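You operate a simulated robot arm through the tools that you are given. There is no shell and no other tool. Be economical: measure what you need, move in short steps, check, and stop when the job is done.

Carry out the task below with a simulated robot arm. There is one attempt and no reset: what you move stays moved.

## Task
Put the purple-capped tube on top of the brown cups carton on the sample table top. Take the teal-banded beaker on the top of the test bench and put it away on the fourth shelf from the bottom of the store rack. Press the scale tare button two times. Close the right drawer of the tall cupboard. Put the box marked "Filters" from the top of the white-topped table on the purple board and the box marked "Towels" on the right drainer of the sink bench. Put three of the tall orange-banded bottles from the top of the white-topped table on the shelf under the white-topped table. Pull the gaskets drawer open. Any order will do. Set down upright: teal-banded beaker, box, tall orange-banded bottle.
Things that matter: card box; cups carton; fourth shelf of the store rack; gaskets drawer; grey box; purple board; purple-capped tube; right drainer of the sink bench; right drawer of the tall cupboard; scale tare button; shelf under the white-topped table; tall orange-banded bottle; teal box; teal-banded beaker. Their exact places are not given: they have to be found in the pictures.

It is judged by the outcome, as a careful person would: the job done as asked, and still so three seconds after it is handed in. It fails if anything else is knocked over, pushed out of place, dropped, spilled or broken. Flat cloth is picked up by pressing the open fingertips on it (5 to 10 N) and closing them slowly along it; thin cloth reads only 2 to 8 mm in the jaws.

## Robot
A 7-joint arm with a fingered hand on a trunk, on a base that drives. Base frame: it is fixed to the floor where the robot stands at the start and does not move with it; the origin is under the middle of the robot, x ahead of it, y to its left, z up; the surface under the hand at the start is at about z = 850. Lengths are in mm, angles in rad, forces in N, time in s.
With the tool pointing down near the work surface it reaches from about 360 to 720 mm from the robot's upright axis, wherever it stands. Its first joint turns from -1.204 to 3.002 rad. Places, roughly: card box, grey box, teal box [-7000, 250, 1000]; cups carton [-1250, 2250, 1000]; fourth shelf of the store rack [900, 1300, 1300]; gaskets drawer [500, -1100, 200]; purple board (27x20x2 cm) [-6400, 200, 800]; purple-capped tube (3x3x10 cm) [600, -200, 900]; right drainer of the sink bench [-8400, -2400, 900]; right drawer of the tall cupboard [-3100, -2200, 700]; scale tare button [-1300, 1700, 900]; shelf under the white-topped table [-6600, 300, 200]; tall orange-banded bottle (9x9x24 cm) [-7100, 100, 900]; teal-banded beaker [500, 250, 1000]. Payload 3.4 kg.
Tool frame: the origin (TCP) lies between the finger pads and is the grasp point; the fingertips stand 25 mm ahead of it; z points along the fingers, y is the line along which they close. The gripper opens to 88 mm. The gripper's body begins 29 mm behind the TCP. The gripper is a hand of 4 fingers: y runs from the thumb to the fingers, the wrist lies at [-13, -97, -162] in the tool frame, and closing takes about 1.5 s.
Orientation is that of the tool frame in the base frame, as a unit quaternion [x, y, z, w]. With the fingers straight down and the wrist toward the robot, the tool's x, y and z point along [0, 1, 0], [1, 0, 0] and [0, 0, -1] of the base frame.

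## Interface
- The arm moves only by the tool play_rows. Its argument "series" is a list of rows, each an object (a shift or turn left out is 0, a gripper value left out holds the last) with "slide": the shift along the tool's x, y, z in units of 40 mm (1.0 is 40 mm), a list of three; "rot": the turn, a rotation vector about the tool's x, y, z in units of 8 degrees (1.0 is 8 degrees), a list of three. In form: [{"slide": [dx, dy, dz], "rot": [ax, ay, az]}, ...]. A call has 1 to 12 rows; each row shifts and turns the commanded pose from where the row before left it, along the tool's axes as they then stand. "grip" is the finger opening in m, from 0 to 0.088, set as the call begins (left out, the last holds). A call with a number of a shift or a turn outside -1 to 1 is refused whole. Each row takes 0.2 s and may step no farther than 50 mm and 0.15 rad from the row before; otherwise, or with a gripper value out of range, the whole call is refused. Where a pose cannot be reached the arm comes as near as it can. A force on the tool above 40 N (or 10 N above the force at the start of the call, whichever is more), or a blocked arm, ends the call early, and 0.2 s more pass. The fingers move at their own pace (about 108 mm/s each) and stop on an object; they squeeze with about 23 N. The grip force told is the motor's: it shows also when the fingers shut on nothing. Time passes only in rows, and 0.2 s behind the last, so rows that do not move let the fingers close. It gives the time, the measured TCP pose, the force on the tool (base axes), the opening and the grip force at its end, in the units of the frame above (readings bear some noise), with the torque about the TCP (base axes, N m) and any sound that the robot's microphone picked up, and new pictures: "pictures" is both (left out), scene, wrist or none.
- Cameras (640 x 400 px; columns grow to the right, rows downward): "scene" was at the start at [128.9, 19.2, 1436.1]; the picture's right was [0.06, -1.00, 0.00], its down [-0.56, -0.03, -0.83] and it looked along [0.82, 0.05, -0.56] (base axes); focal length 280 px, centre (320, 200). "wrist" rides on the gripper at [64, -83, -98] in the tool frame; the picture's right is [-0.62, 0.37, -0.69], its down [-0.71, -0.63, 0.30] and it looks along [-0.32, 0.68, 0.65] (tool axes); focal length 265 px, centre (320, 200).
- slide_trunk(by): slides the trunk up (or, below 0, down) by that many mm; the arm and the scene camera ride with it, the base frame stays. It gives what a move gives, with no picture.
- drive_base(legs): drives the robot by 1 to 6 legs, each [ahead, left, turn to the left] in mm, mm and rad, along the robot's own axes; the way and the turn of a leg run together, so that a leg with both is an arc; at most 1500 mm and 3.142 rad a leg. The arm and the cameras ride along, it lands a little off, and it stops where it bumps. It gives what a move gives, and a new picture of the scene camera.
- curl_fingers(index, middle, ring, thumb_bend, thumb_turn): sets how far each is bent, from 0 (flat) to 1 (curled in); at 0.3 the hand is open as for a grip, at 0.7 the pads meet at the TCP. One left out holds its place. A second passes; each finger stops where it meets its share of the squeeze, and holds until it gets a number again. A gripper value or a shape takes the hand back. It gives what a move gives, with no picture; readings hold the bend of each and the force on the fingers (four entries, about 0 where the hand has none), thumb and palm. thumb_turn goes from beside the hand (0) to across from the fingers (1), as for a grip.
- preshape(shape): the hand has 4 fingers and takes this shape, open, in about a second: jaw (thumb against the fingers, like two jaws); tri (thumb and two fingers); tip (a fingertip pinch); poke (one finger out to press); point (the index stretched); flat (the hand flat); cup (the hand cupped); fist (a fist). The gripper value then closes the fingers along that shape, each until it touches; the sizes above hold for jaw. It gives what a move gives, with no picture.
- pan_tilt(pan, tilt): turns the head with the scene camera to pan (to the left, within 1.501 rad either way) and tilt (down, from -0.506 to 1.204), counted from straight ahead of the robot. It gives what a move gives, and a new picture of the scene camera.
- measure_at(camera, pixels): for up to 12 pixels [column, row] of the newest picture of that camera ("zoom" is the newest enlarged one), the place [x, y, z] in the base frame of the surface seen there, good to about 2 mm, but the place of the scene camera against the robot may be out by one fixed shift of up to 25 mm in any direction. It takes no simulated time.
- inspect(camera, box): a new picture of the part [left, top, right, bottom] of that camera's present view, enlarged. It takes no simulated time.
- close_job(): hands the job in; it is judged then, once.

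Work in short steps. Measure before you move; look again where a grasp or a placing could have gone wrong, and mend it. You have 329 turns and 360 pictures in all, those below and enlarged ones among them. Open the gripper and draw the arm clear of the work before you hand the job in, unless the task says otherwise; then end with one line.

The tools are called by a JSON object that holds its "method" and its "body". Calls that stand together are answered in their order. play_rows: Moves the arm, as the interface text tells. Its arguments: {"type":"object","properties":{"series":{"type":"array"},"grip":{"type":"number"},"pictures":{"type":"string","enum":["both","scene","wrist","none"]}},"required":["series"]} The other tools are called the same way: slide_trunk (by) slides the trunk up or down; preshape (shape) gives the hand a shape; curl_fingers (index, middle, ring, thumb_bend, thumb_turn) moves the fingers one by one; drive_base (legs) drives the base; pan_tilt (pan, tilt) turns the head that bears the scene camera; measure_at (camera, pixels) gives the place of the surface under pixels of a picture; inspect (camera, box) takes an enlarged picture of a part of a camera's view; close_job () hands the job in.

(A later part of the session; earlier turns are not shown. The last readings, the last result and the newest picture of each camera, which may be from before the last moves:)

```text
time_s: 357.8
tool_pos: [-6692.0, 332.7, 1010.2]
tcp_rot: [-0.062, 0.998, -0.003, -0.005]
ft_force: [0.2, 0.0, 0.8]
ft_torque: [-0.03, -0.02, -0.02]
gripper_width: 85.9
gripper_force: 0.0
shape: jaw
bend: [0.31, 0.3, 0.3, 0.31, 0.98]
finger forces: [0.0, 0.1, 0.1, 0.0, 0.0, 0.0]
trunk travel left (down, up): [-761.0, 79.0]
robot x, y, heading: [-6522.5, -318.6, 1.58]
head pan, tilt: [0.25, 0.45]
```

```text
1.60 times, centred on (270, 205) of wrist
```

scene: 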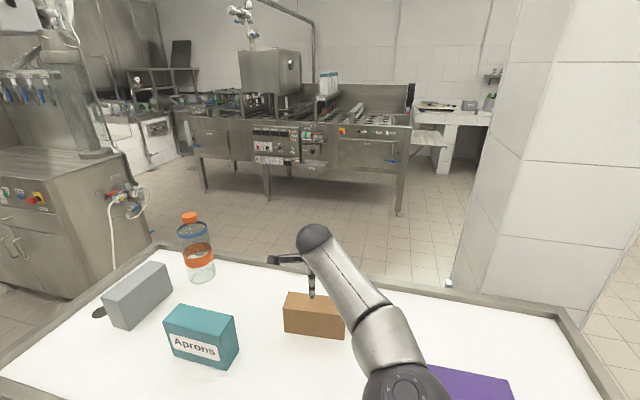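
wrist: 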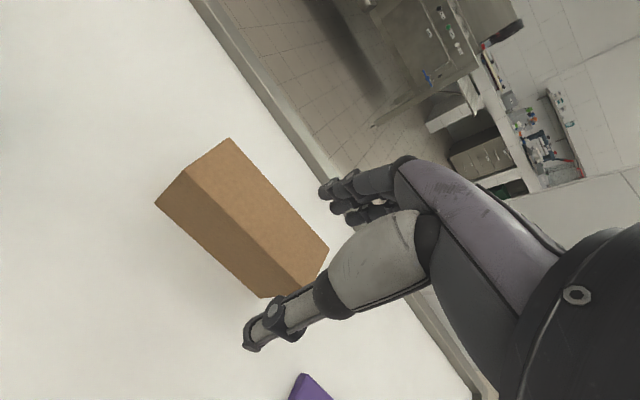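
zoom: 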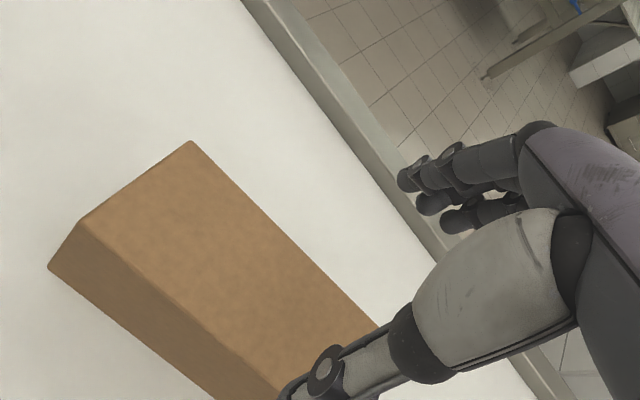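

Aligned across the box. Descend to z≈900.

{"method": "play_rows", "body": {"series": [{"slide": [0, 0, 0.8]}, {"slide": [0, 0, 0.8]}, {"slide": [0, 0, 0.6]}, {"slide": [0, 0, 0.5]}], "pictures": "wrist"}}

```text
time_s: 358.8
tool_pos: [-6691.0, 330.9, 902.3]
tcp_rot: [-0.062, 0.998, -0.003, -0.003]
ft_force: [-0.4, 0.4, -0.1]
ft_torque: [0.03, -0.01, 0.01]
gripper_width: 86.2
gripper_force: 0.1
shape: jaw
bend: [0.3, 0.3, 0.3, 0.31, 0.98]
finger forces: [0.8, 0.1, 0.0, 0.1, 0.0, 0.0]
trunk travel left (down, up): [-761.0, 79.0]
robot x, y, heading: [-6521.5, -320.2, 1.576]
head pan, tilt: [0.25, 0.45]
```

wrist: 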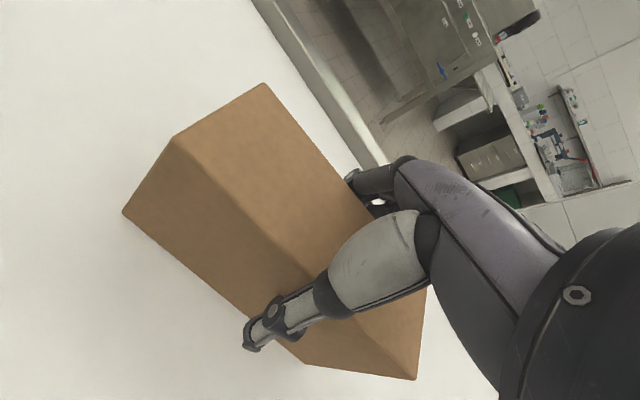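

Straddling the box. Close the grip and lift a little.

{"method": "play_rows", "body": {"series": [{}, {}, {}, {}, {}, {}, {}], "grip": 0.03, "pictures": "none"}}

{"method": "play_rows", "body": {"series": [{"slide": [0, 0, -0.4]}, {"slide": [0, 0, -0.6]}, {"slide": [0, 0, -0.8]}, {"slide": [0, 0, -0.4]}], "pictures": "both"}}

```text
time_s: 360.4
tool_pos: [-6692.8, 329.9, 903.8]
tcp_rot: [-0.063, 0.998, -0.003, -0.005]
ft_force: [0.6, 0.2, -0.5]
ft_torque: [-0.02, 0.0, -0.01]
gripper_width: 54.2
gripper_force: 23.0
shape: jaw
bend: [0.29, 0.4, 0.37, 0.64, 1.0]
finger forces: [12.0, 6.3, 2.7, 0.0, 20.9, 0.1]
trunk travel left (down, up): [-761.0, 79.0]
robot x, y, heading: [-6523.7, -319.6, 1.576]
head pan, tilt: [0.25, 0.45]
```

```text
time_s: 361.4
tool_pos: [-6692.5, 333.1, 990.0]
tcp_rot: [-0.062, 0.998, -0.003, -0.005]
ft_force: [0.0, 0.0, -1.0]
ft_torque: [0.04, -0.04, -0.03]
gripper_width: 54.2
gripper_force: 23.2
shape: jaw
bend: [0.29, 0.4, 0.37, 0.64, 1.0]
finger forces: [11.9, 6.5, 2.8, 0.0, 21.1, 0.1]
trunk travel left (down, up): [-761.0, 79.0]
robot x, y, heading: [-6518.7, -317.8, 1.581]
head pan, tilt: [0.25, 0.45]
```

scene: 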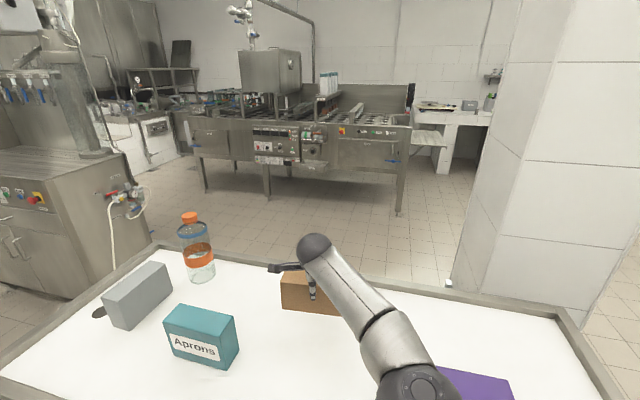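
wrist: 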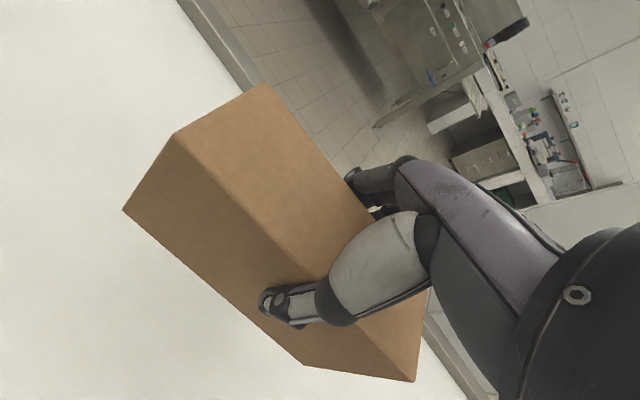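

Held firmly. Move to the board: back 135 and right 317.

{"method": "drive_base", "body": {"legs": [[-135, -315, -0.005]]}}

{"method": "inspect", "body": {"camera": "wrist", "box": [0, 0, 640, 400]}}

```text
time_s: 363.7
tool_pos: [-6377.2, 199.3, 990.1]
tcp_rot: [-0.061, 0.998, -0.002, -0.004]
ft_force: [0.0, -0.4, -2.1]
ft_torque: [-0.04, 0.0, -0.04]
gripper_width: 54.1
gripper_force: 23.4
shape: jaw
bend: [0.29, 0.4, 0.37, 0.64, 0.99]
finger forces: [11.8, 6.3, 2.7, 0.0, 21.2, 0.1]
trunk travel left (down, up): [-761.0, 79.0]
robot x, y, heading: [-6204.7, -449.9, 1.574]
head pan, tilt: [0.25, 0.45]
```

scene: 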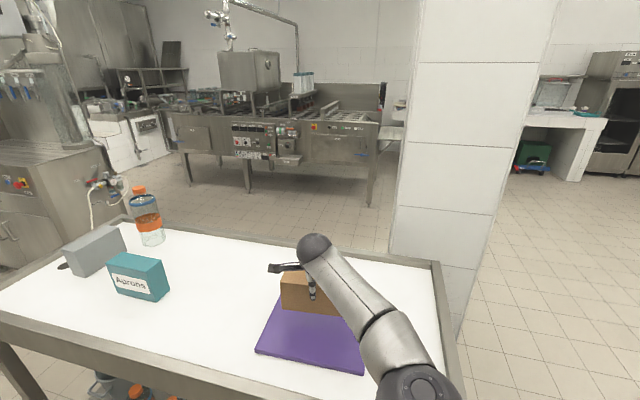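

```text
1.00 times, centred on (320, 200) of wrist (not enlarged: the box is as wide or as high as the picture)
```

zoom: 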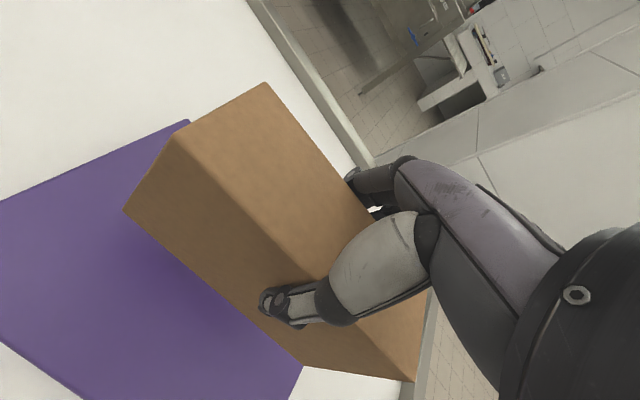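

{"method": "measure_at", "body": {"camera": "zoom", "pixels": [[186, 125], [5, 205], [90, 165], [300, 368], [80, 390], [5, 340], [150, 300]]}}

{"method": "measure_at", "body": {"camera": "scene", "pixels": [[257, 350], [362, 370], [280, 302], [270, 325]]}}

```text
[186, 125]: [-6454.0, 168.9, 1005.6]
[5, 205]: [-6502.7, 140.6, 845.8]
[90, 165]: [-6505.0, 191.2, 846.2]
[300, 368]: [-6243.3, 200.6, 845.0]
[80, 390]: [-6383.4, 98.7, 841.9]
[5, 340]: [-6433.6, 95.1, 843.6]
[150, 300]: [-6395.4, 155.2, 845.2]
```

```text
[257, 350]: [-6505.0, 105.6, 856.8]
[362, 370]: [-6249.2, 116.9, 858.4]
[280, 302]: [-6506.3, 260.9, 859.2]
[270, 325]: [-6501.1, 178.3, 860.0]
```

The box is right over the board's centre. Lower 64 mm, then creep.

{"method": "play_rows", "body": {"series": [{"slide": [0, 0, 0.6]}, {"slide": [0, 0, 0.6]}, {"slide": [0, 0, 0.4]}, {}], "pictures": "none"}}

{"method": "play_rows", "body": {"series": [{"slide": [0, 0, 0.07]}, {"slide": [0, 0, 0.05]}, {}], "pictures": "none"}}

```text
time_s: 364.7
tool_pos: [-6377.9, 198.8, 926.8]
tcp_rot: [-0.061, 0.998, -0.002, -0.005]
ft_force: [-0.3, -0.6, -2.1]
ft_torque: [-0.01, 0.01, 0.03]
gripper_width: 54.1
gripper_force: 23.2
shape: jaw
bend: [0.29, 0.4, 0.37, 0.64, 0.99]
finger forces: [11.9, 6.3, 2.9, 0.0, 21.0, 0.0]
trunk travel left (down, up): [-761.0, 79.0]
robot x, y, heading: [-6208.1, -448.4, 1.582]
head pan, tilt: [0.25, 0.45]
```

```text
time_s: 365.5
tool_pos: [-6377.9, 199.0, 920.5]
tcp_rot: [-0.061, 0.998, -0.002, -0.005]
ft_force: [0.0, -0.1, -2.2]
ft_torque: [0.05, 0.0, -0.03]
gripper_width: 54.3
gripper_force: 23.6
shape: jaw
bend: [0.29, 0.4, 0.37, 0.64, 0.99]
finger forces: [12.0, 6.3, 2.8, 0.0, 21.1, 0.0]
trunk travel left (down, up): [-761.0, 79.0]
robot x, y, heading: [-6205.6, -451.8, 1.578]
head pan, tilt: [0.25, 0.45]
```

{"method": "play_rows", "body": {"series": [{"slide": [0, 0, 0.05]}, {"slide": [0, 0, 0.04]}, {}], "pictures": "wrist"}}

```text
time_s: 366.3
tool_pos: [-6376.6, 198.6, 918.7]
tcp_rot: [-0.061, 0.998, -0.001, -0.005]
ft_force: [0.5, 1.8, 4.6]
ft_torque: [0.05, -0.01, 0.02]
gripper_width: 54.0
gripper_force: 23.0
shape: jaw
bend: [0.29, 0.4, 0.37, 0.64, 0.99]
finger forces: [12.7, 7.0, 3.4, 0.0, 21.2, 0.0]
trunk travel left (down, up): [-761.0, 79.0]
robot x, y, heading: [-6207.2, -451.9, 1.579]
head pan, tilt: [0.25, 0.45]
```

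wrist: 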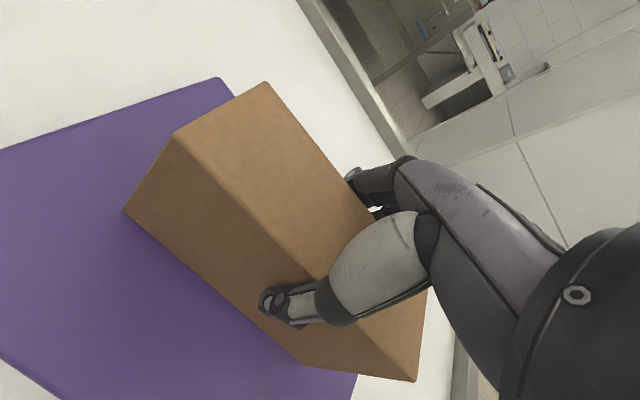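

Contact with the board. Open and rise.

{"method": "play_rows", "body": {"series": [{}, {}, {}, {}], "grip": 0.086, "pictures": "none"}}

{"method": "play_rows", "body": {"series": [{"slide": [0, 0, -0.4]}, {"slide": [0, 0, -0.8]}, {"slide": [0, 0, -1]}, {"slide": [0, 0, -1]}, {"slide": [0, 0, -1]}], "pictures": "both"}}

```text
time_s: 367.3
tool_pos: [-6377.0, 198.0, 917.5]
tcp_rot: [-0.062, 0.998, -0.002, -0.005]
ft_force: [0.3, 0.3, 0.0]
ft_torque: [-0.01, -0.02, 0.02]
gripper_width: 86.2
gripper_force: 0.0
shape: jaw
bend: [0.3, 0.31, 0.3, 0.31, 0.98]
finger forces: [0.7, 0.0, 0.0, 0.1, 0.3, 0.0]
trunk travel left (down, up): [-761.0, 79.0]
robot x, y, heading: [-6206.7, -451.2, 1.578]
head pan, tilt: [0.25, 0.45]
```

```text
time_s: 368.5
tool_pos: [-6366.9, 192.8, 1084.3]
tcp_rot: [-0.061, 0.998, -0.002, -0.006]
ft_force: [0.0, -0.7, -0.2]
ft_torque: [0.0, -0.04, -0.01]
gripper_width: 86.0
gripper_force: 0.1
shape: jaw
bend: [0.31, 0.3, 0.3, 0.31, 0.98]
finger forces: [0.0, 0.0, 0.0, 0.1, 0.0, 0.0]
out of reach, approached as far as the arm can: row 5
trunk travel left (down, up): [-761.0, 79.0]
robot x, y, heading: [-6209.1, -451.4, 1.577]
head pan, tilt: [0.25, 0.45]
```

scene: 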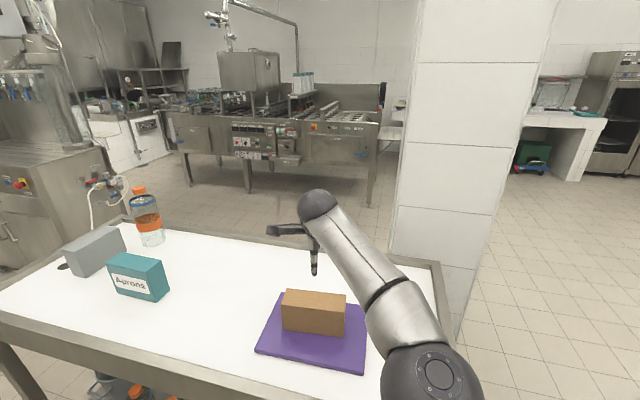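
wrist: 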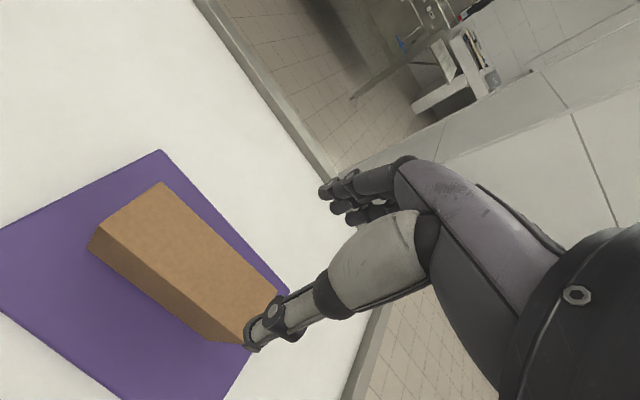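

"Filters" box sits on the board. Retract and raise the hand, then drive round to the grey "Towels" box with the robot heading ~60°.

{"method": "play_rows", "body": {"series": [{"slide": [0, -0.7, -0.2]}, {"slide": [0, -0.7, -0.4]}, {"slide": [0, -0.6, -0.8]}, {"slide": [0, 0, -0.7]}], "pictures": "none"}}

{"method": "drive_base", "body": {"legs": [[-300, 0, 0], [0, 1100, 0], [0, 0, -0.53]]}}

```text
time_s: 369.5
tool_pos: [-6356.5, 114.4, 1168.1]
tcp_rot: [-0.061, 0.998, -0.003, -0.003]
ft_force: [-0.4, -1.3, -0.7]
ft_torque: [0.02, 0.0, 0.01]
gripper_width: 85.8
gripper_force: 0.1
shape: jaw
bend: [0.31, 0.3, 0.3, 0.31, 0.98]
finger forces: [0.0, 0.0, 0.0, 0.0, 0.0, 0.0]
trunk travel left (down, up): [-761.0, 79.0]
robot x, y, heading: [-6206.4, -450.3, 1.579]
head pan, tilt: [0.25, 0.45]
```

```text
time_s: 378.2
tool_pos: [-7139.8, -194.9, 1169.1]
tcp_rot: [0.21, 0.978, -0.001, -0.005]
ft_force: [0.0, -1.1, 0.2]
ft_torque: [0.0, 0.01, 0.04]
gripper_width: 85.8
gripper_force: 0.0
shape: jaw
bend: [0.31, 0.3, 0.3, 0.31, 0.98]
finger forces: [0.0, 0.0, 0.0, 0.0, 0.0, 0.1]
trunk travel left (down, up): [-761.0, 79.0]
robot x, y, heading: [-7308.2, -758.9, 1.029]
head pan, tilt: [0.25, 0.45]
```

scene: 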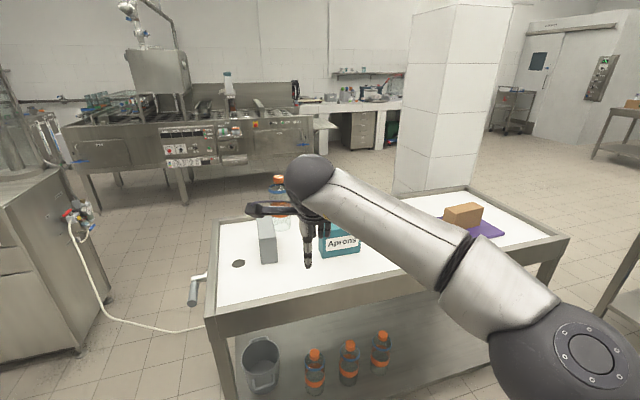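

Rotate the tool 67° clockwise so it will close along x.

{"method": "play_rows", "body": {"series": [{"rot": [0, 0, 1]}, {"rot": [0, 0, 1]}, {"rot": [0, 0, 1]}, {"rot": [0, 0, 1]}, {"rot": [0, 0, 1]}, {"rot": [0, 0, 1]}, {"rot": [0, 0, 1]}, {"rot": [0, 0, 1]}, {"rot": [0, 0, 0.4]}], "pictures": "wrist"}}

```text
time_s: 380.2
tool_pos: [-7102.6, -222.2, 1154.1]
tcp_rot: [0.691, 0.723, -0.003, -0.004]
ft_force: [-1.1, -0.3, -0.7]
ft_torque: [0.03, 0.01, 0.03]
gripper_width: 85.8
gripper_force: 0.1
shape: jaw
bend: [0.31, 0.3, 0.3, 0.31, 0.98]
finger forces: [0.0, 0.1, 0.0, 0.0, 0.0, 0.0]
out of reach, approached as far as the arm can: row 6, 7, 8, 9
trunk travel left (down, up): [-761.0, 79.0]
robot x, y, heading: [-7304.1, -759.6, 1.03]
head pan, tilt: [0.25, 0.45]
```

wrist: 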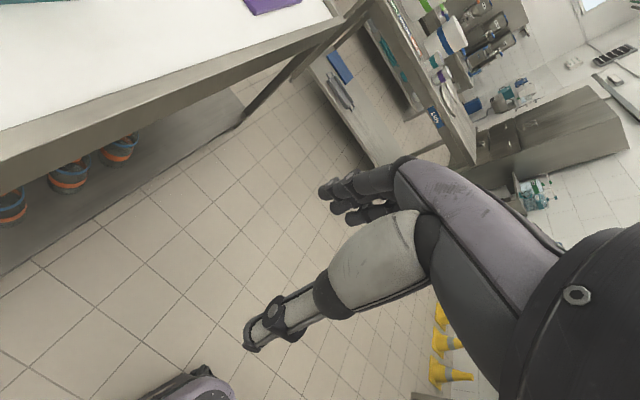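

Tool now closes along x. Drive to bring the hand near the grey box.

{"method": "drive_base", "body": {"legs": [[301, 329, 0]]}}

{"method": "inspect", "body": {"camera": "wrist", "box": [0, 0, 640, 400]}}

```text
time_s: 382.9
tool_pos: [-7235.8, 204.8, 1153.4]
tcp_rot: [0.689, 0.724, -0.003, -0.004]
ft_force: [-0.1, -0.2, -0.3]
ft_torque: [0.02, -0.03, 0.0]
gripper_width: 86.2
gripper_force: 0.1
shape: jaw
bend: [0.31, 0.3, 0.3, 0.31, 0.98]
finger forces: [0.0, 0.0, 0.0, 0.0, 0.0, 0.1]
trunk travel left (down, up): [-761.0, 79.0]
robot x, y, heading: [-7438.3, -325.8, 1.034]
head pan, tilt: [0.25, 0.45]
```

scene: 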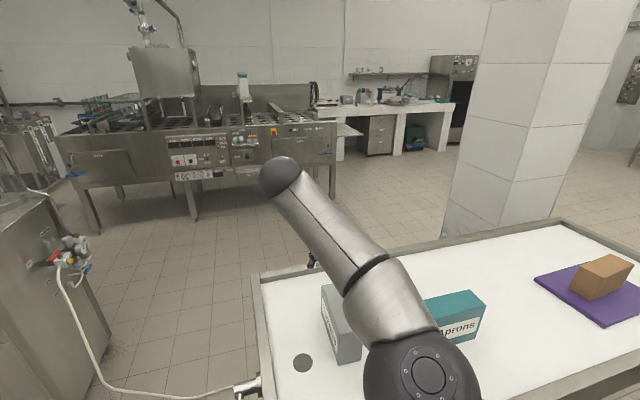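

```text
1.00 times, centred on (320, 200) of wrist (not enlarged: the box is as wide or as high as the picture)
```

zoom: 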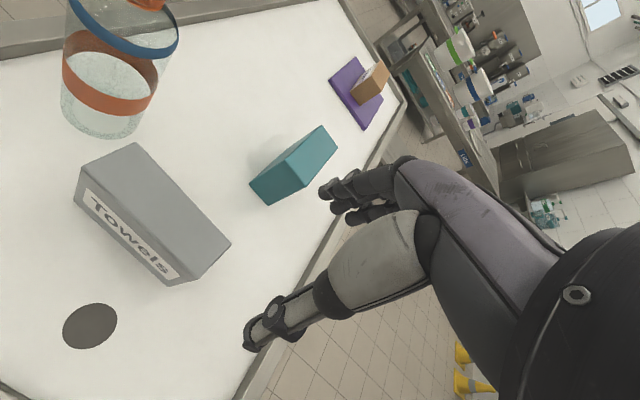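

Clear view of "Towels". Measure its top corners.

{"method": "measure_at", "body": {"camera": "zoom", "pixels": [[82, 170], [135, 146], [228, 242], [182, 272], [155, 205], [75, 200], [168, 285], [205, 270]]}}

```text
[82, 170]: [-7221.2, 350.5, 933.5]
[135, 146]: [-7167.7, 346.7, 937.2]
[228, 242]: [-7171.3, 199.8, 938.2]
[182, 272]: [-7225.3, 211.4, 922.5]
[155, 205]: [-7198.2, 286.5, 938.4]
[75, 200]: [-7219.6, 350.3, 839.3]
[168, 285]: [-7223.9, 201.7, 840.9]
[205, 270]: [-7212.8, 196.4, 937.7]
```

Centre (-7195,273), top 938. Move above it at z≈1000 with a 4° correction.

{"method": "play_rows", "body": {"series": [{"slide": [0, 0.4, 0.9], "rot": [0, 0, 0.5]}, {"slide": [0.5, 0.4, 0.9]}, {"slide": [0.6, 0.3, 0.9]}, {"slide": [0.55, 0, 0.9]}], "pictures": "wrist"}}

```text
time_s: 383.9
tool_pos: [-7178.5, 231.8, 1013.4]
tcp_rot: [0.714, 0.7, -0.003, -0.004]
ft_force: [0.0, -0.5, 0.6]
ft_torque: [0.01, 0.01, 0.0]
gripper_width: 86.1
gripper_force: 0.1
shape: jaw
bend: [0.31, 0.3, 0.3, 0.31, 0.98]
finger forces: [0.0, 0.0, 0.0, 0.1, 0.1, 0.1]
out of reach, approached as far as the arm can: row 2, 3, 4
trunk travel left (down, up): [-761.0, 79.0]
robot x, y, heading: [-7434.8, -333.9, 1.035]
head pan, tilt: [0.25, 0.45]
```

wrist: 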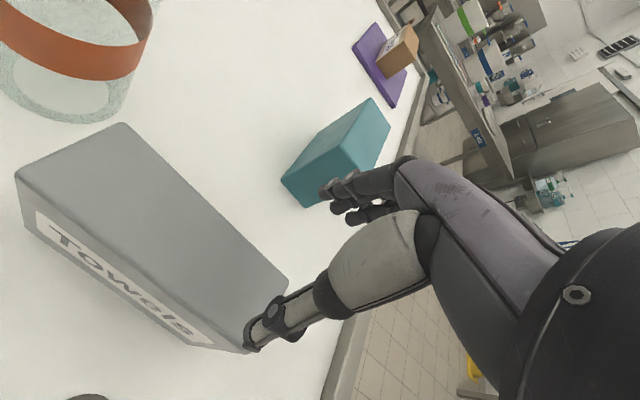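

Nudge the base (about 40 mm) to centre on the box.

{"method": "drive_base", "body": {"legs": [[22, 33, 0]]}}

{"method": "inspect", "body": {"camera": "wrist", "box": [0, 60, 400, 400]}}

```text
time_s: 384.8
tool_pos: [-7193.5, 266.7, 1014.2]
tcp_rot: [0.715, 0.7, -0.003, -0.004]
ft_force: [-0.3, 0.0, 0.3]
ft_torque: [-0.03, -0.04, -0.01]
gripper_width: 85.9
gripper_force: 0.1
shape: jaw
bend: [0.31, 0.3, 0.3, 0.31, 0.98]
finger forces: [0.1, 0.1, 0.0, 0.0, 0.0, 0.0]
trunk travel left (down, up): [-761.0, 79.0]
robot x, y, heading: [-7455.2, -292.1, 1.034]
head pan, tilt: [0.25, 0.45]
```

scene: 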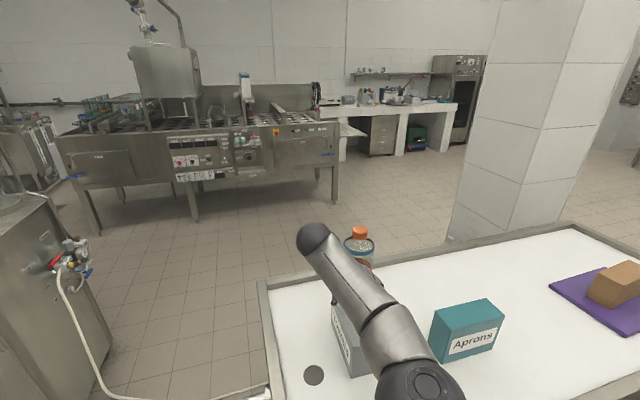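

```text
1.18 times, centred on (200, 230) of wrist
```

zoom: 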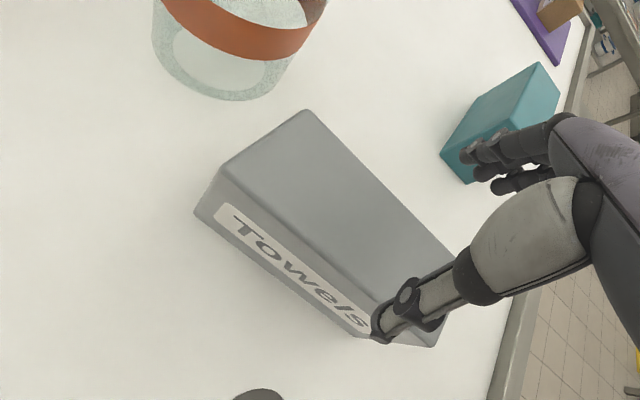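

Centred. Descend 95 mm, close, and lift.

{"method": "play_rows", "body": {"series": [{"slide": [0, 0, 0.8]}, {"slide": [0, 0, 0.8]}, {"slide": [0, 0, 0.5]}, {"slide": [0, 0, 0.25]}], "pictures": "wrist"}}

{"method": "play_rows", "body": {"series": [{}, {}, {}, {}, {}, {}, {}], "grip": 0.03, "pictures": "none"}}

```text
time_s: 385.8
tool_pos: [-7195.6, 268.2, 920.1]
tcp_rot: [0.715, 0.699, -0.002, -0.004]
ft_force: [2.2, 0.0, 2.9]
ft_torque: [0.05, -0.05, 0.01]
gripper_width: 86.4
gripper_force: 0.1
shape: jaw
bend: [0.3, 0.3, 0.3, 0.31, 0.98]
finger forces: [2.5, 0.0, 0.0, 0.0, 0.1, 0.1]
trunk travel left (down, up): [-761.0, 79.0]
robot x, y, heading: [-7452.7, -296.3, 1.038]
head pan, tilt: [0.25, 0.45]
```

wrist: 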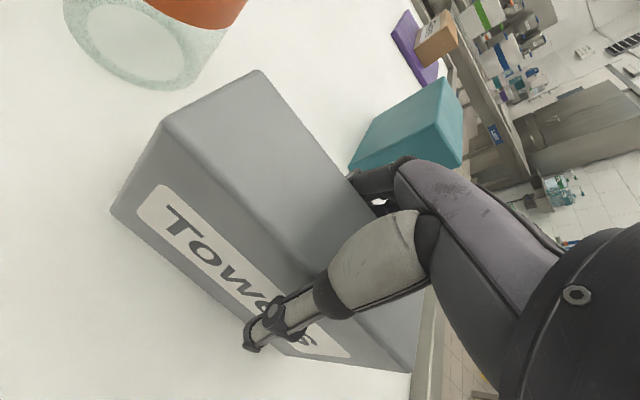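

```text
time_s: 387.4
tool_pos: [-7196.0, 267.7, 920.4]
tcp_rot: [0.714, 0.7, -0.002, -0.005]
ft_force: [0.8, 0.9, 4.7]
ft_torque: [0.04, 0.15, -0.03]
gripper_width: 60.1
gripper_force: 23.4
shape: jaw
bend: [0.37, 0.4, 0.36, 0.64, 1.0]
finger forces: [19.1, 6.5, 1.2, 0.1, 24.9, 0.1]
trunk travel left (down, up): [-761.0, 79.0]
robot x, y, heading: [-7455.0, -297.7, 1.035]
head pan, tilt: [0.25, 0.45]
```

Lift 80 mm and check the hold.

{"method": "play_rows", "body": {"series": [{"slide": [0, 0, -0.3]}, {"slide": [0, 0, -0.5]}, {"slide": [0, 0, -0.7]}, {"slide": [0, 0, -0.6]}], "pictures": "both"}}

```text
time_s: 388.4
tool_pos: [-7193.9, 265.8, 1002.1]
tcp_rot: [0.715, 0.7, -0.003, -0.004]
ft_force: [-0.2, 0.3, -1.6]
ft_torque: [-0.02, -0.02, -0.06]
gripper_width: 60.3
gripper_force: 23.1
shape: jaw
bend: [0.38, 0.4, 0.36, 0.64, 1.0]
finger forces: [17.8, 6.8, 1.4, 0.0, 25.3, 0.1]
trunk travel left (down, up): [-761.0, 79.0]
robot x, y, heading: [-7453.1, -294.2, 1.033]
head pan, tilt: [0.25, 0.45]
```

scene: 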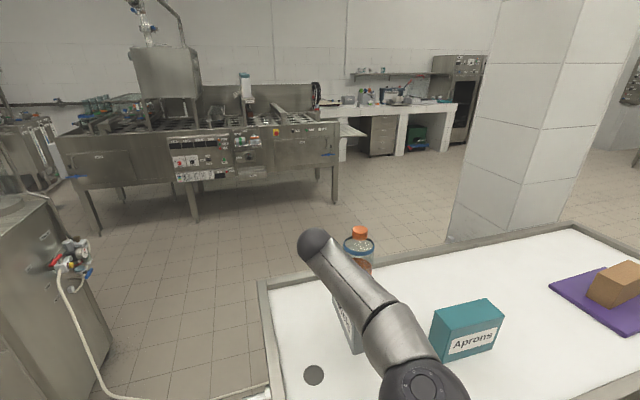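
wrist: 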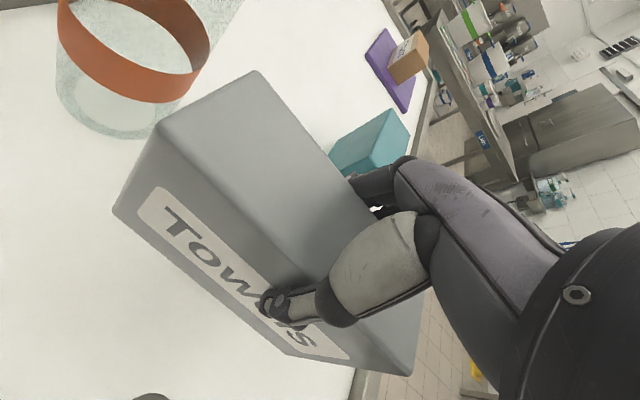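

Held level. Back away from the table, then turn toward the sink bench.

{"method": "drive_base", "body": {"legs": [[-430, -256, 0], [0, 0, -2.6]]}}

{"method": "pan_tilt", "body": {"pan": -0.4, "tilt": 0.35}}

```text
time_s: 397.7
tool_pos: [-7439.2, -1419.0, 1002.1]
tcp_rot: [0.848, -0.529, 0.003, -0.004]
ft_force: [0.6, 0.1, -1.2]
ft_torque: [-0.03, 0.01, 0.01]
gripper_width: 60.0
gripper_force: 23.1
shape: jaw
bend: [0.38, 0.4, 0.36, 0.64, 1.0]
finger forces: [17.1, 6.7, 1.3, 0.0, 24.5, 0.0]
trunk travel left (down, up): [-761.0, 79.0]
robot x, y, heading: [-7462.1, -796.6, -1.635]
head pan, tilt: [0.25, 0.45]
```

scene: 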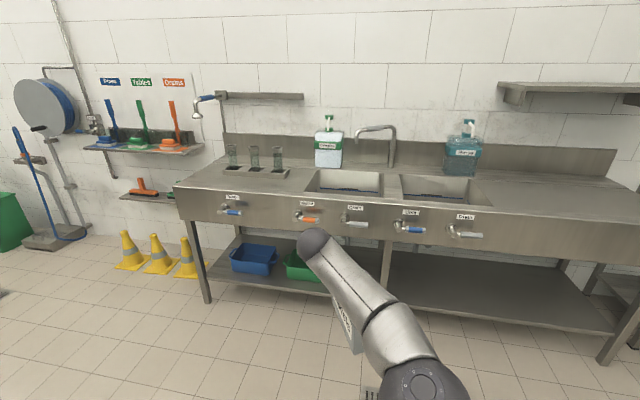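

```text
time_s: 398.7
tool_pos: [-7439.0, -1419.7, 1002.3]
tcp_rot: [0.849, -0.529, 0.003, -0.003]
ft_force: [-0.7, -0.7, -1.3]
ft_torque: [-0.02, 0.01, 0.01]
gripper_width: 59.6
gripper_force: 23.3
shape: jaw
bend: [0.38, 0.4, 0.36, 0.64, 1.0]
finger forces: [17.1, 6.7, 1.3, 0.0, 24.4, 0.1]
trunk travel left (down, up): [-761.0, 79.0]
robot x, y, heading: [-7462.3, -798.8, -1.632]
head pan, tilt: [-0.4, 0.351]
```

scene: 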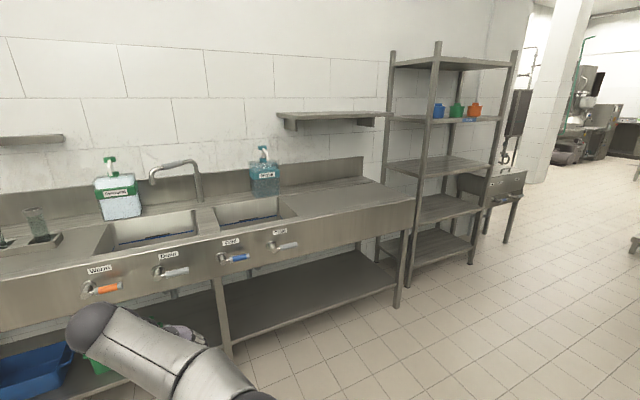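

The right drainer is the clear area right of the sinks (px ~340,197). Measure.

{"method": "measure_at", "body": {"camera": "scene", "pixels": [[340, 197], [380, 185], [412, 202], [320, 220], [300, 205], [265, 192], [330, 185], [290, 195], [400, 305], [360, 165], [330, 115], [280, 245]]}}

{"method": "inspect", "body": {"camera": "scene", "box": [190, 100, 430, 280]}}

```text
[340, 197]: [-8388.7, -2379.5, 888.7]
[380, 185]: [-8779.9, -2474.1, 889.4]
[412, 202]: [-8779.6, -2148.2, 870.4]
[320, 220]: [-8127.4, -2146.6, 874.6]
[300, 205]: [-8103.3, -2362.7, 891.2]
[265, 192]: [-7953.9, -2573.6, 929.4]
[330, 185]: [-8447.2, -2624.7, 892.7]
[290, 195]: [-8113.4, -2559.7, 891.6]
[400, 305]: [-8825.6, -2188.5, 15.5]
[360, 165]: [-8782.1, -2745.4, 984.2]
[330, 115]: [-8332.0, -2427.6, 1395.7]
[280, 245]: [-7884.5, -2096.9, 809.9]
```

```text
2.22 times, centred on (310, 190) of scene
```

zoom: 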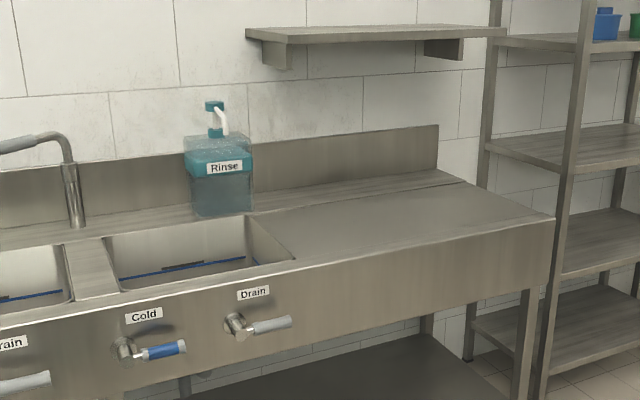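

Drainer: x -8780…-8100, y -2620…-2150, z≈875. Raise the trunk 25 mm and drive to place the box at about (-8400,-2330).

{"method": "slide_trunk", "body": {"by": 25}}

{"method": "drive_base", "body": {"legs": [[0, -998, 0.06], [700, 0, 0]]}}

{"method": "inspect", "body": {"camera": "wrist", "box": [0, 0, 640, 400]}}

```text
time_s: 399.4
tool_pos: [-7439.8, -1419.0, 1026.4]
tcp_rot: [0.848, -0.53, 0.003, -0.003]
ft_force: [-0.4, 0.0, -2.2]
ft_torque: [0.03, 0.03, -0.03]
gripper_width: 60.1
gripper_force: 22.9
shape: jaw
bend: [0.38, 0.4, 0.36, 0.64, 1.0]
finger forces: [17.1, 6.6, 1.3, 0.1, 24.4, 0.0]
trunk travel left (down, up): [-786.0, 54.0]
robot x, y, heading: [-7462.6, -801.5, -1.634]
head pan, tilt: [-0.4, 0.351]
```

```text
time_s: 408.0
tool_pos: [-8357.0, -2086.5, 1027.7]
tcp_rot: [0.872, -0.489, 0.003, -0.004]
ft_force: [-0.4, -0.7, -3.0]
ft_torque: [0.0, 0.02, 0.02]
gripper_width: 59.8
gripper_force: 23.1
shape: jaw
bend: [0.38, 0.4, 0.36, 0.64, 1.0]
finger forces: [16.9, 6.7, 1.3, 0.0, 24.6, 0.0]
trunk travel left (down, up): [-786.0, 54.0]
robot x, y, heading: [-8440.3, -1474.3, -1.535]
head pan, tilt: [-0.4, 0.351]
```

scene: 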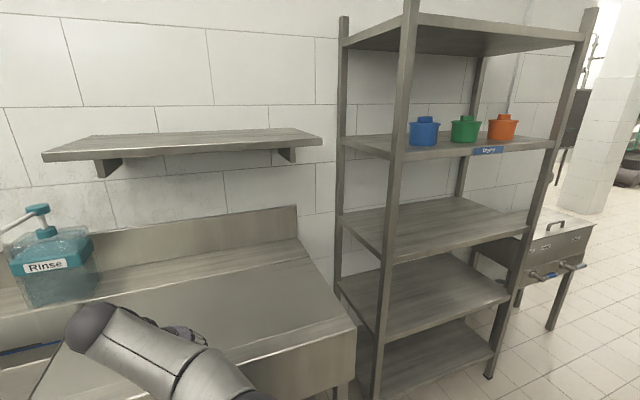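

```text
1.00 times, centred on (320, 200) of wrist (not enlarged: the box is as wide or as high as the picture)
```

zoom: 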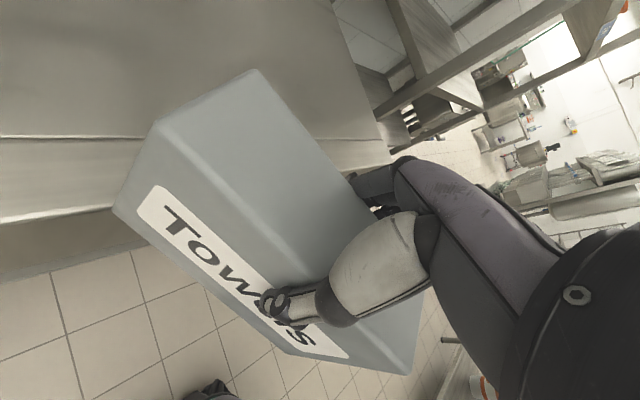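

Go forward 240 and right 40 over the drainer.

{"method": "drive_base", "body": {"legs": [[240, -45, 0]]}}

{"method": "inspect", "body": {"camera": "wrist", "box": [0, 0, 640, 400]}}

```text
time_s: 409.8
tool_pos: [-8397.4, -2326.6, 1027.3]
tcp_rot: [0.872, -0.49, 0.002, -0.005]
ft_force: [0.1, -0.1, -1.9]
ft_torque: [0.0, -0.02, 0.03]
gripper_width: 59.7
gripper_force: 23.1
shape: jaw
bend: [0.38, 0.4, 0.36, 0.64, 1.0]
finger forces: [17.1, 6.6, 1.3, 0.0, 24.4, 0.0]
trunk travel left (down, up): [-786.0, 54.0]
robot x, y, heading: [-8475.6, -1711.4, -1.549]
head pan, tilt: [-0.4, 0.351]
```

scene: 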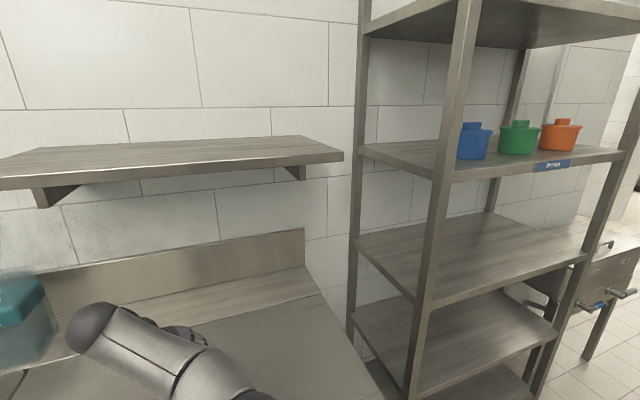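

```text
1.00 times, centred on (320, 200) of wrist (not enlarged: the box is as wide or as high as the picture)
```

zoom: 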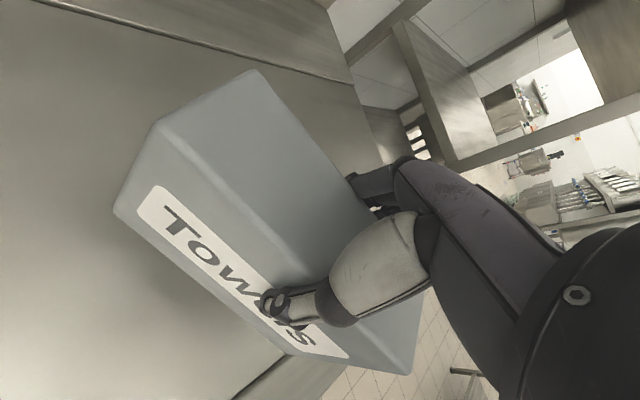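

{"method": "measure_at", "body": {"camera": "zoom", "pixels": [[60, 150], [150, 330], [200, 80], [100, 60], [300, 60], [240, 350], [270, 380], [120, 210], [20, 300]]}}

```text
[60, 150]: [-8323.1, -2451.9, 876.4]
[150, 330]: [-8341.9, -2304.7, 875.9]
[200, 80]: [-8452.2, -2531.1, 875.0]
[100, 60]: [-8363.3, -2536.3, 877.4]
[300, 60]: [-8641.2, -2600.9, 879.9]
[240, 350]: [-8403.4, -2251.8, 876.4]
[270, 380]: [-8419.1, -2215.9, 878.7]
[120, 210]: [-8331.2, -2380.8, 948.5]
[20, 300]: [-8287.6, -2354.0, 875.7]
```

Move 40 mm deeper, then lower ~52 mm and creep.

{"method": "drive_base", "body": {"legs": [[40, 0, 0]]}}

{"method": "slide_trunk", "body": {"by": -53}}

{"method": "slide_trunk", "body": {"by": -4}}

{"method": "slide_trunk", "body": {"by": -2}}

```text
time_s: 410.6
tool_pos: [-8395.5, -2365.9, 1027.0]
tcp_rot: [0.871, -0.491, 0.003, -0.004]
ft_force: [-0.7, -0.4, -2.7]
ft_torque: [0.02, 0.0, 0.01]
gripper_width: 59.8
gripper_force: 23.3
shape: jaw
bend: [0.38, 0.4, 0.36, 0.64, 1.0]
finger forces: [17.1, 6.7, 1.3, 0.0, 24.6, 0.1]
trunk travel left (down, up): [-786.0, 54.0]
robot x, y, heading: [-8474.2, -1745.6, -1.539]
head pan, tilt: [-0.4, 0.351]
```

scene: 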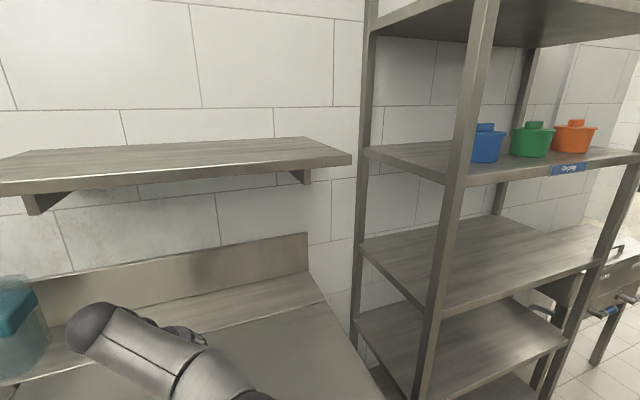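

```text
time_s: 411.6
tool_pos: [-8395.6, -2365.8, 974.3]
tcp_rot: [0.871, -0.491, 0.003, -0.004]
ft_force: [-0.9, 0.6, -2.6]
ft_torque: [0.01, 0.0, 0.04]
gripper_width: 59.8
gripper_force: 22.8
shape: jaw
bend: [0.38, 0.4, 0.36, 0.64, 1.0]
finger forces: [17.1, 6.7, 1.3, 0.0, 24.6, 0.0]
trunk travel left (down, up): [-732.0, 107.0]
robot x, y, heading: [-8476.9, -1754.2, -1.546]
head pan, tilt: [-0.4, 0.351]
```

```text
time_s: 412.1
tool_pos: [-8394.9, -2365.1, 970.4]
tcp_rot: [0.871, -0.491, 0.003, -0.004]
ft_force: [0.2, 0.1, -1.2]
ft_torque: [-0.03, 0.01, -0.01]
gripper_width: 59.8
gripper_force: 22.7
shape: jaw
bend: [0.38, 0.4, 0.36, 0.64, 1.0]
finger forces: [17.4, 6.7, 1.4, 0.0, 24.6, 0.0]
trunk travel left (down, up): [-728.0, 111.0]
robot x, y, heading: [-8475.3, -1751.9, -1.545]
head pan, tilt: [-0.4, 0.351]
```

```text
time_s: 412.6
tool_pos: [-8396.2, -2366.2, 969.2]
tcp_rot: [0.871, -0.492, 0.004, -0.003]
ft_force: [-0.4, -1.4, 4.0]
ft_torque: [0.02, -0.1, -0.03]
gripper_width: 59.9
gripper_force: 22.8
shape: jaw
bend: [0.38, 0.4, 0.36, 0.64, 1.0]
finger forces: [18.7, 6.6, 1.3, 0.0, 24.8, 0.0]
trunk travel left (down, up): [-726.0, 113.0]
robot x, y, heading: [-8473.4, -1754.3, -1.547]
head pan, tilt: [-0.4, 0.351]
```

Contact. Open and raise.

{"method": "play_rows", "body": {"series": [{}, {}, {}, {}], "grip": 0.087, "pictures": "wrist"}}

{"method": "slide_trunk", "body": {"by": 110}}

{"method": "inspect", "body": {"camera": "wrist", "box": [0, 0, 640, 400]}}

```text
time_s: 413.6
tool_pos: [-8396.0, -2364.0, 967.3]
tcp_rot: [0.871, -0.491, 0.003, -0.004]
ft_force: [-0.8, -0.5, 0.5]
ft_torque: [-0.03, 0.01, -0.02]
gripper_width: 87.3
gripper_force: 0.1
shape: jaw
bend: [0.3, 0.3, 0.3, 0.31, 0.98]
finger forces: [2.0, 0.0, 0.0, 0.0, 0.1, 0.0]
trunk travel left (down, up): [-726.0, 113.0]
robot x, y, heading: [-8475.0, -1750.6, -1.539]
head pan, tilt: [-0.4, 0.351]
```

wrist: 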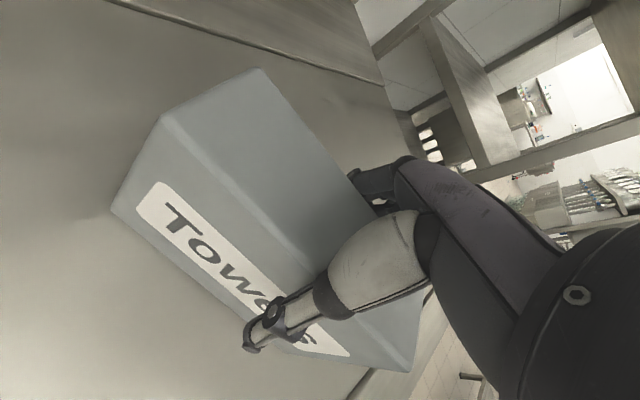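

```text
time_s: 415.1
tool_pos: [-8395.3, -2365.7, 1078.1]
tcp_rot: [0.871, -0.491, 0.003, -0.004]
ft_force: [0.8, 0.7, -0.4]
ft_torque: [0.0, -0.01, 0.01]
gripper_width: 87.0
gripper_force: 0.0
shape: jaw
bend: [0.3, 0.3, 0.3, 0.31, 0.98]
finger forces: [0.0, 0.0, 0.0, 0.0, 0.0, 0.0]
trunk travel left (down, up): [-836.0, 3.0]
robot x, y, heading: [-8475.1, -1753.7, -1.546]
head pan, tilt: [-0.4, 0.351]
```

```text
1.00 times, centred on (320, 200) of wrist (not enlarged: the box is as wide or as high as the picture)
```

zoom: 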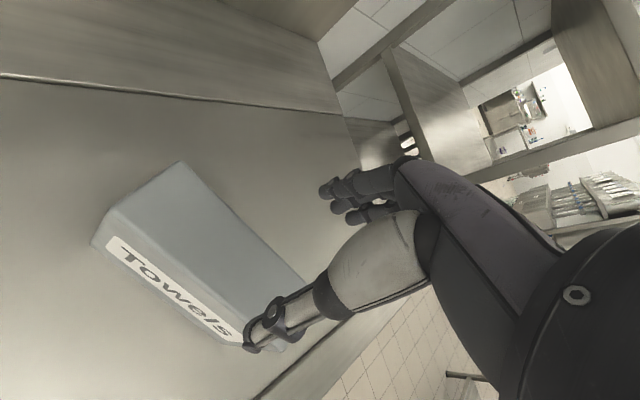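

"Towels" box stands on the right drainer. Back off and head back east to the gaskets drawer.

{"method": "drive_base", "body": {"legs": [[-480, 0, 0], [0, 0, 1.546], [1000, -340, 0], [1450, 0, 0], [1450, 0, 0]]}}

```text
time_s: 440.4
tool_pos: [-3971.9, -1580.5, 1077.3]
tcp_rot: [0.967, 0.254, -0.001, -0.005]
ft_force: [-0.1, 0.3, 0.6]
ft_torque: [0.01, -0.01, 0.06]
gripper_width: 87.0
gripper_force: 0.0
shape: jaw
bend: [0.3, 0.3, 0.3, 0.31, 0.98]
finger forces: [0.0, 0.1, 0.0, 0.0, 0.1, 0.0]
trunk travel left (down, up): [-836.0, 3.0]
robot x, y, heading: [-4588.7, -1640.1, -0.007]
head pan, tilt: [-0.4, 0.351]
```

scene: 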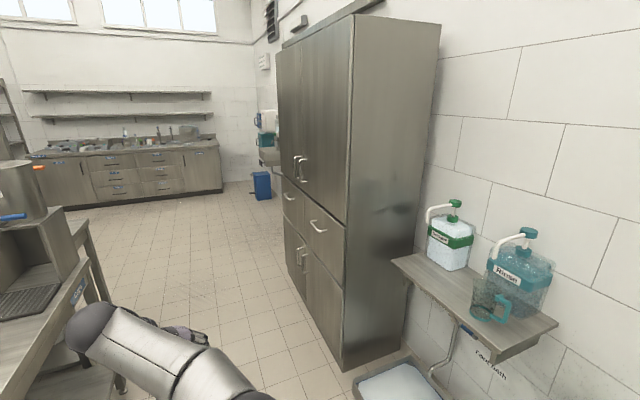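

{"method": "drive_base", "body": {"legs": [[1450, 100, 0.007], [1400, 50, 0], [900, 350, 0]]}}

{"method": "pan_tilt", "body": {"pan": -0.1, "tilt": 0.45}}

```text
time_s: 458.7
tool_pos: [-287.4, -839.4, 1077.9]
tcp_rot: [0.956, 0.295, 0.0, -0.006]
ft_force: [-1.0, 0.0, -0.2]
ft_torque: [0.0, -0.01, 0.01]
gripper_width: 86.8
gripper_force: 0.0
shape: jaw
bend: [0.3, 0.3, 0.3, 0.31, 0.98]
finger forces: [0.1, 0.0, 0.0, 0.1, 0.0, 0.0]
trunk travel left (down, up): [-836.0, 3.0]
robot x, y, heading: [-897.6, -953.7, 0.085]
head pan, tilt: [-0.4, 0.351]
```

scene: 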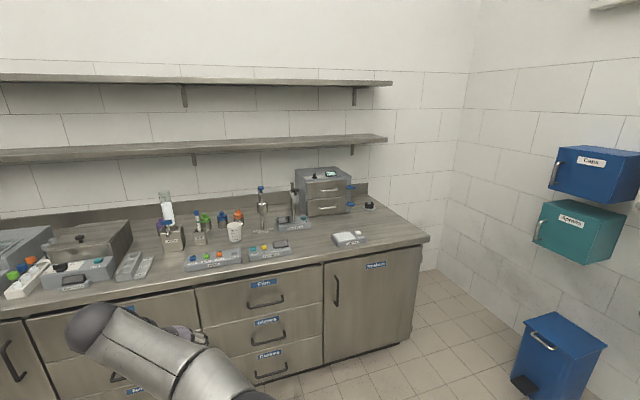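

```text
time_s: 459.5
tool_pos: [-287.1, -841.1, 1077.2]
tcp_rot: [0.955, 0.296, -0.001, -0.005]
ft_force: [0.1, 0.3, 0.2]
ft_torque: [-0.01, 0.03, -0.02]
gripper_width: 87.0
gripper_force: 0.1
shape: jaw
bend: [0.3, 0.3, 0.3, 0.31, 0.98]
finger forces: [0.0, 0.0, 0.1, 0.0, 0.0, 0.1]
trunk travel left (down, up): [-836.0, 3.0]
robot x, y, heading: [-898.2, -951.8, 0.081]
head pan, tilt: [-0.099, 0.45]
```

scene: 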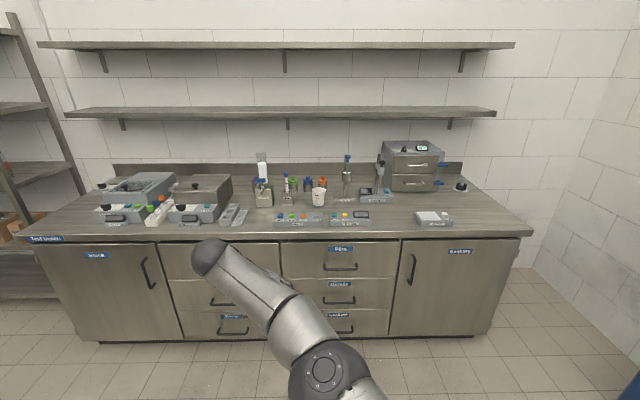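

{"method": "inspect", "body": {"camera": "scene", "box": [150, 220, 420, 350]}}

```text
2.37 times, centred on (285, 285) of scene
```

zoom: 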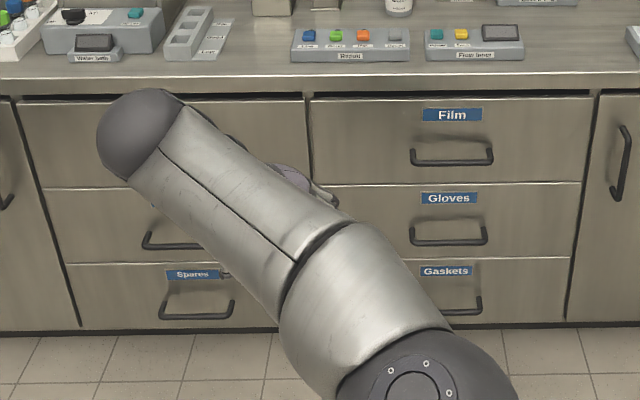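

The "Gaskets" drawer is the lowest of the right stack. Measure its handle and front.

{"method": "measure_at", "body": {"camera": "zoom", "pixels": [[478, 305], [480, 296], [460, 313], [445, 271], [540, 280], [570, 310], [448, 243], [490, 228], [412, 232], [540, 240], [540, 320]]}}

```text
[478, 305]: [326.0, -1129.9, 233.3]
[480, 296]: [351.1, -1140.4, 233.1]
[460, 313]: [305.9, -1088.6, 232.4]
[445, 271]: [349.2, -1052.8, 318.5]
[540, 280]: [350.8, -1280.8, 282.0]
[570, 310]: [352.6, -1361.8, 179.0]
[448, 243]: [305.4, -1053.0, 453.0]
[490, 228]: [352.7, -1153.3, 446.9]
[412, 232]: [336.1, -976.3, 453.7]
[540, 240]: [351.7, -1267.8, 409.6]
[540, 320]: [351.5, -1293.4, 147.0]
```

Handle bar is at about x≈309, y≈-1081, z≈219, ~33 mm gap behind it. Restore the hand's yaw and pitch it 45° forward in free air.

{"method": "play_rows", "body": {"series": [{"rot": [0, 0, -1]}, {"rot": [0, 0, -1]}, {"rot": [0, 0, -1]}, {"rot": [0, 0, -1]}, {"rot": [0, 0, -1]}, {"rot": [0, 0, -1]}, {"rot": [0, 0, -0.95]}], "pictures": "none"}}

{"method": "play_rows", "body": {"series": [{"rot": [-0.95, 0, 0]}, {"rot": [-0.95, 0, 0]}, {"rot": [-0.95, 0, 0]}, {"rot": [-0.95, 0, 0]}, {"rot": [-0.95, 0, 0]}, {"rot": [-0.9, 0, 0]}], "pictures": "none"}}

```text
time_s: 461.1
tool_pos: [-287.4, -839.2, 1078.0]
tcp_rot: [0.706, 0.708, 0.001, -0.005]
ft_force: [-0.1, 0.4, 0.0]
ft_torque: [0.01, -0.02, 0.02]
gripper_width: 86.9
gripper_force: 0.0
shape: jaw
bend: [0.3, 0.3, 0.3, 0.31, 0.98]
finger forces: [0.0, 0.1, 0.1, 0.0, 0.1, 0.0]
trunk travel left (down, up): [-836.0, 3.0]
robot x, y, heading: [-896.2, -952.2, 0.086]
head pan, tilt: [-0.099, 0.45]
```

```text
time_s: 462.5
tool_pos: [-287.0, -839.2, 1078.1]
tcp_rot: [0.654, 0.652, 0.275, 0.268]
ft_force: [0.4, -0.5, 0.5]
ft_torque: [-0.02, -0.03, -0.01]
gripper_width: 86.8
gripper_force: 0.0
shape: jaw
bend: [0.3, 0.3, 0.3, 0.31, 0.98]
finger forces: [0.0, 0.0, 0.0, 0.0, 0.1, 0.0]
trunk travel left (down, up): [-836.0, 3.0]
robot x, y, heading: [-893.8, -951.7, 0.082]
head pan, tilt: [-0.099, 0.45]
```

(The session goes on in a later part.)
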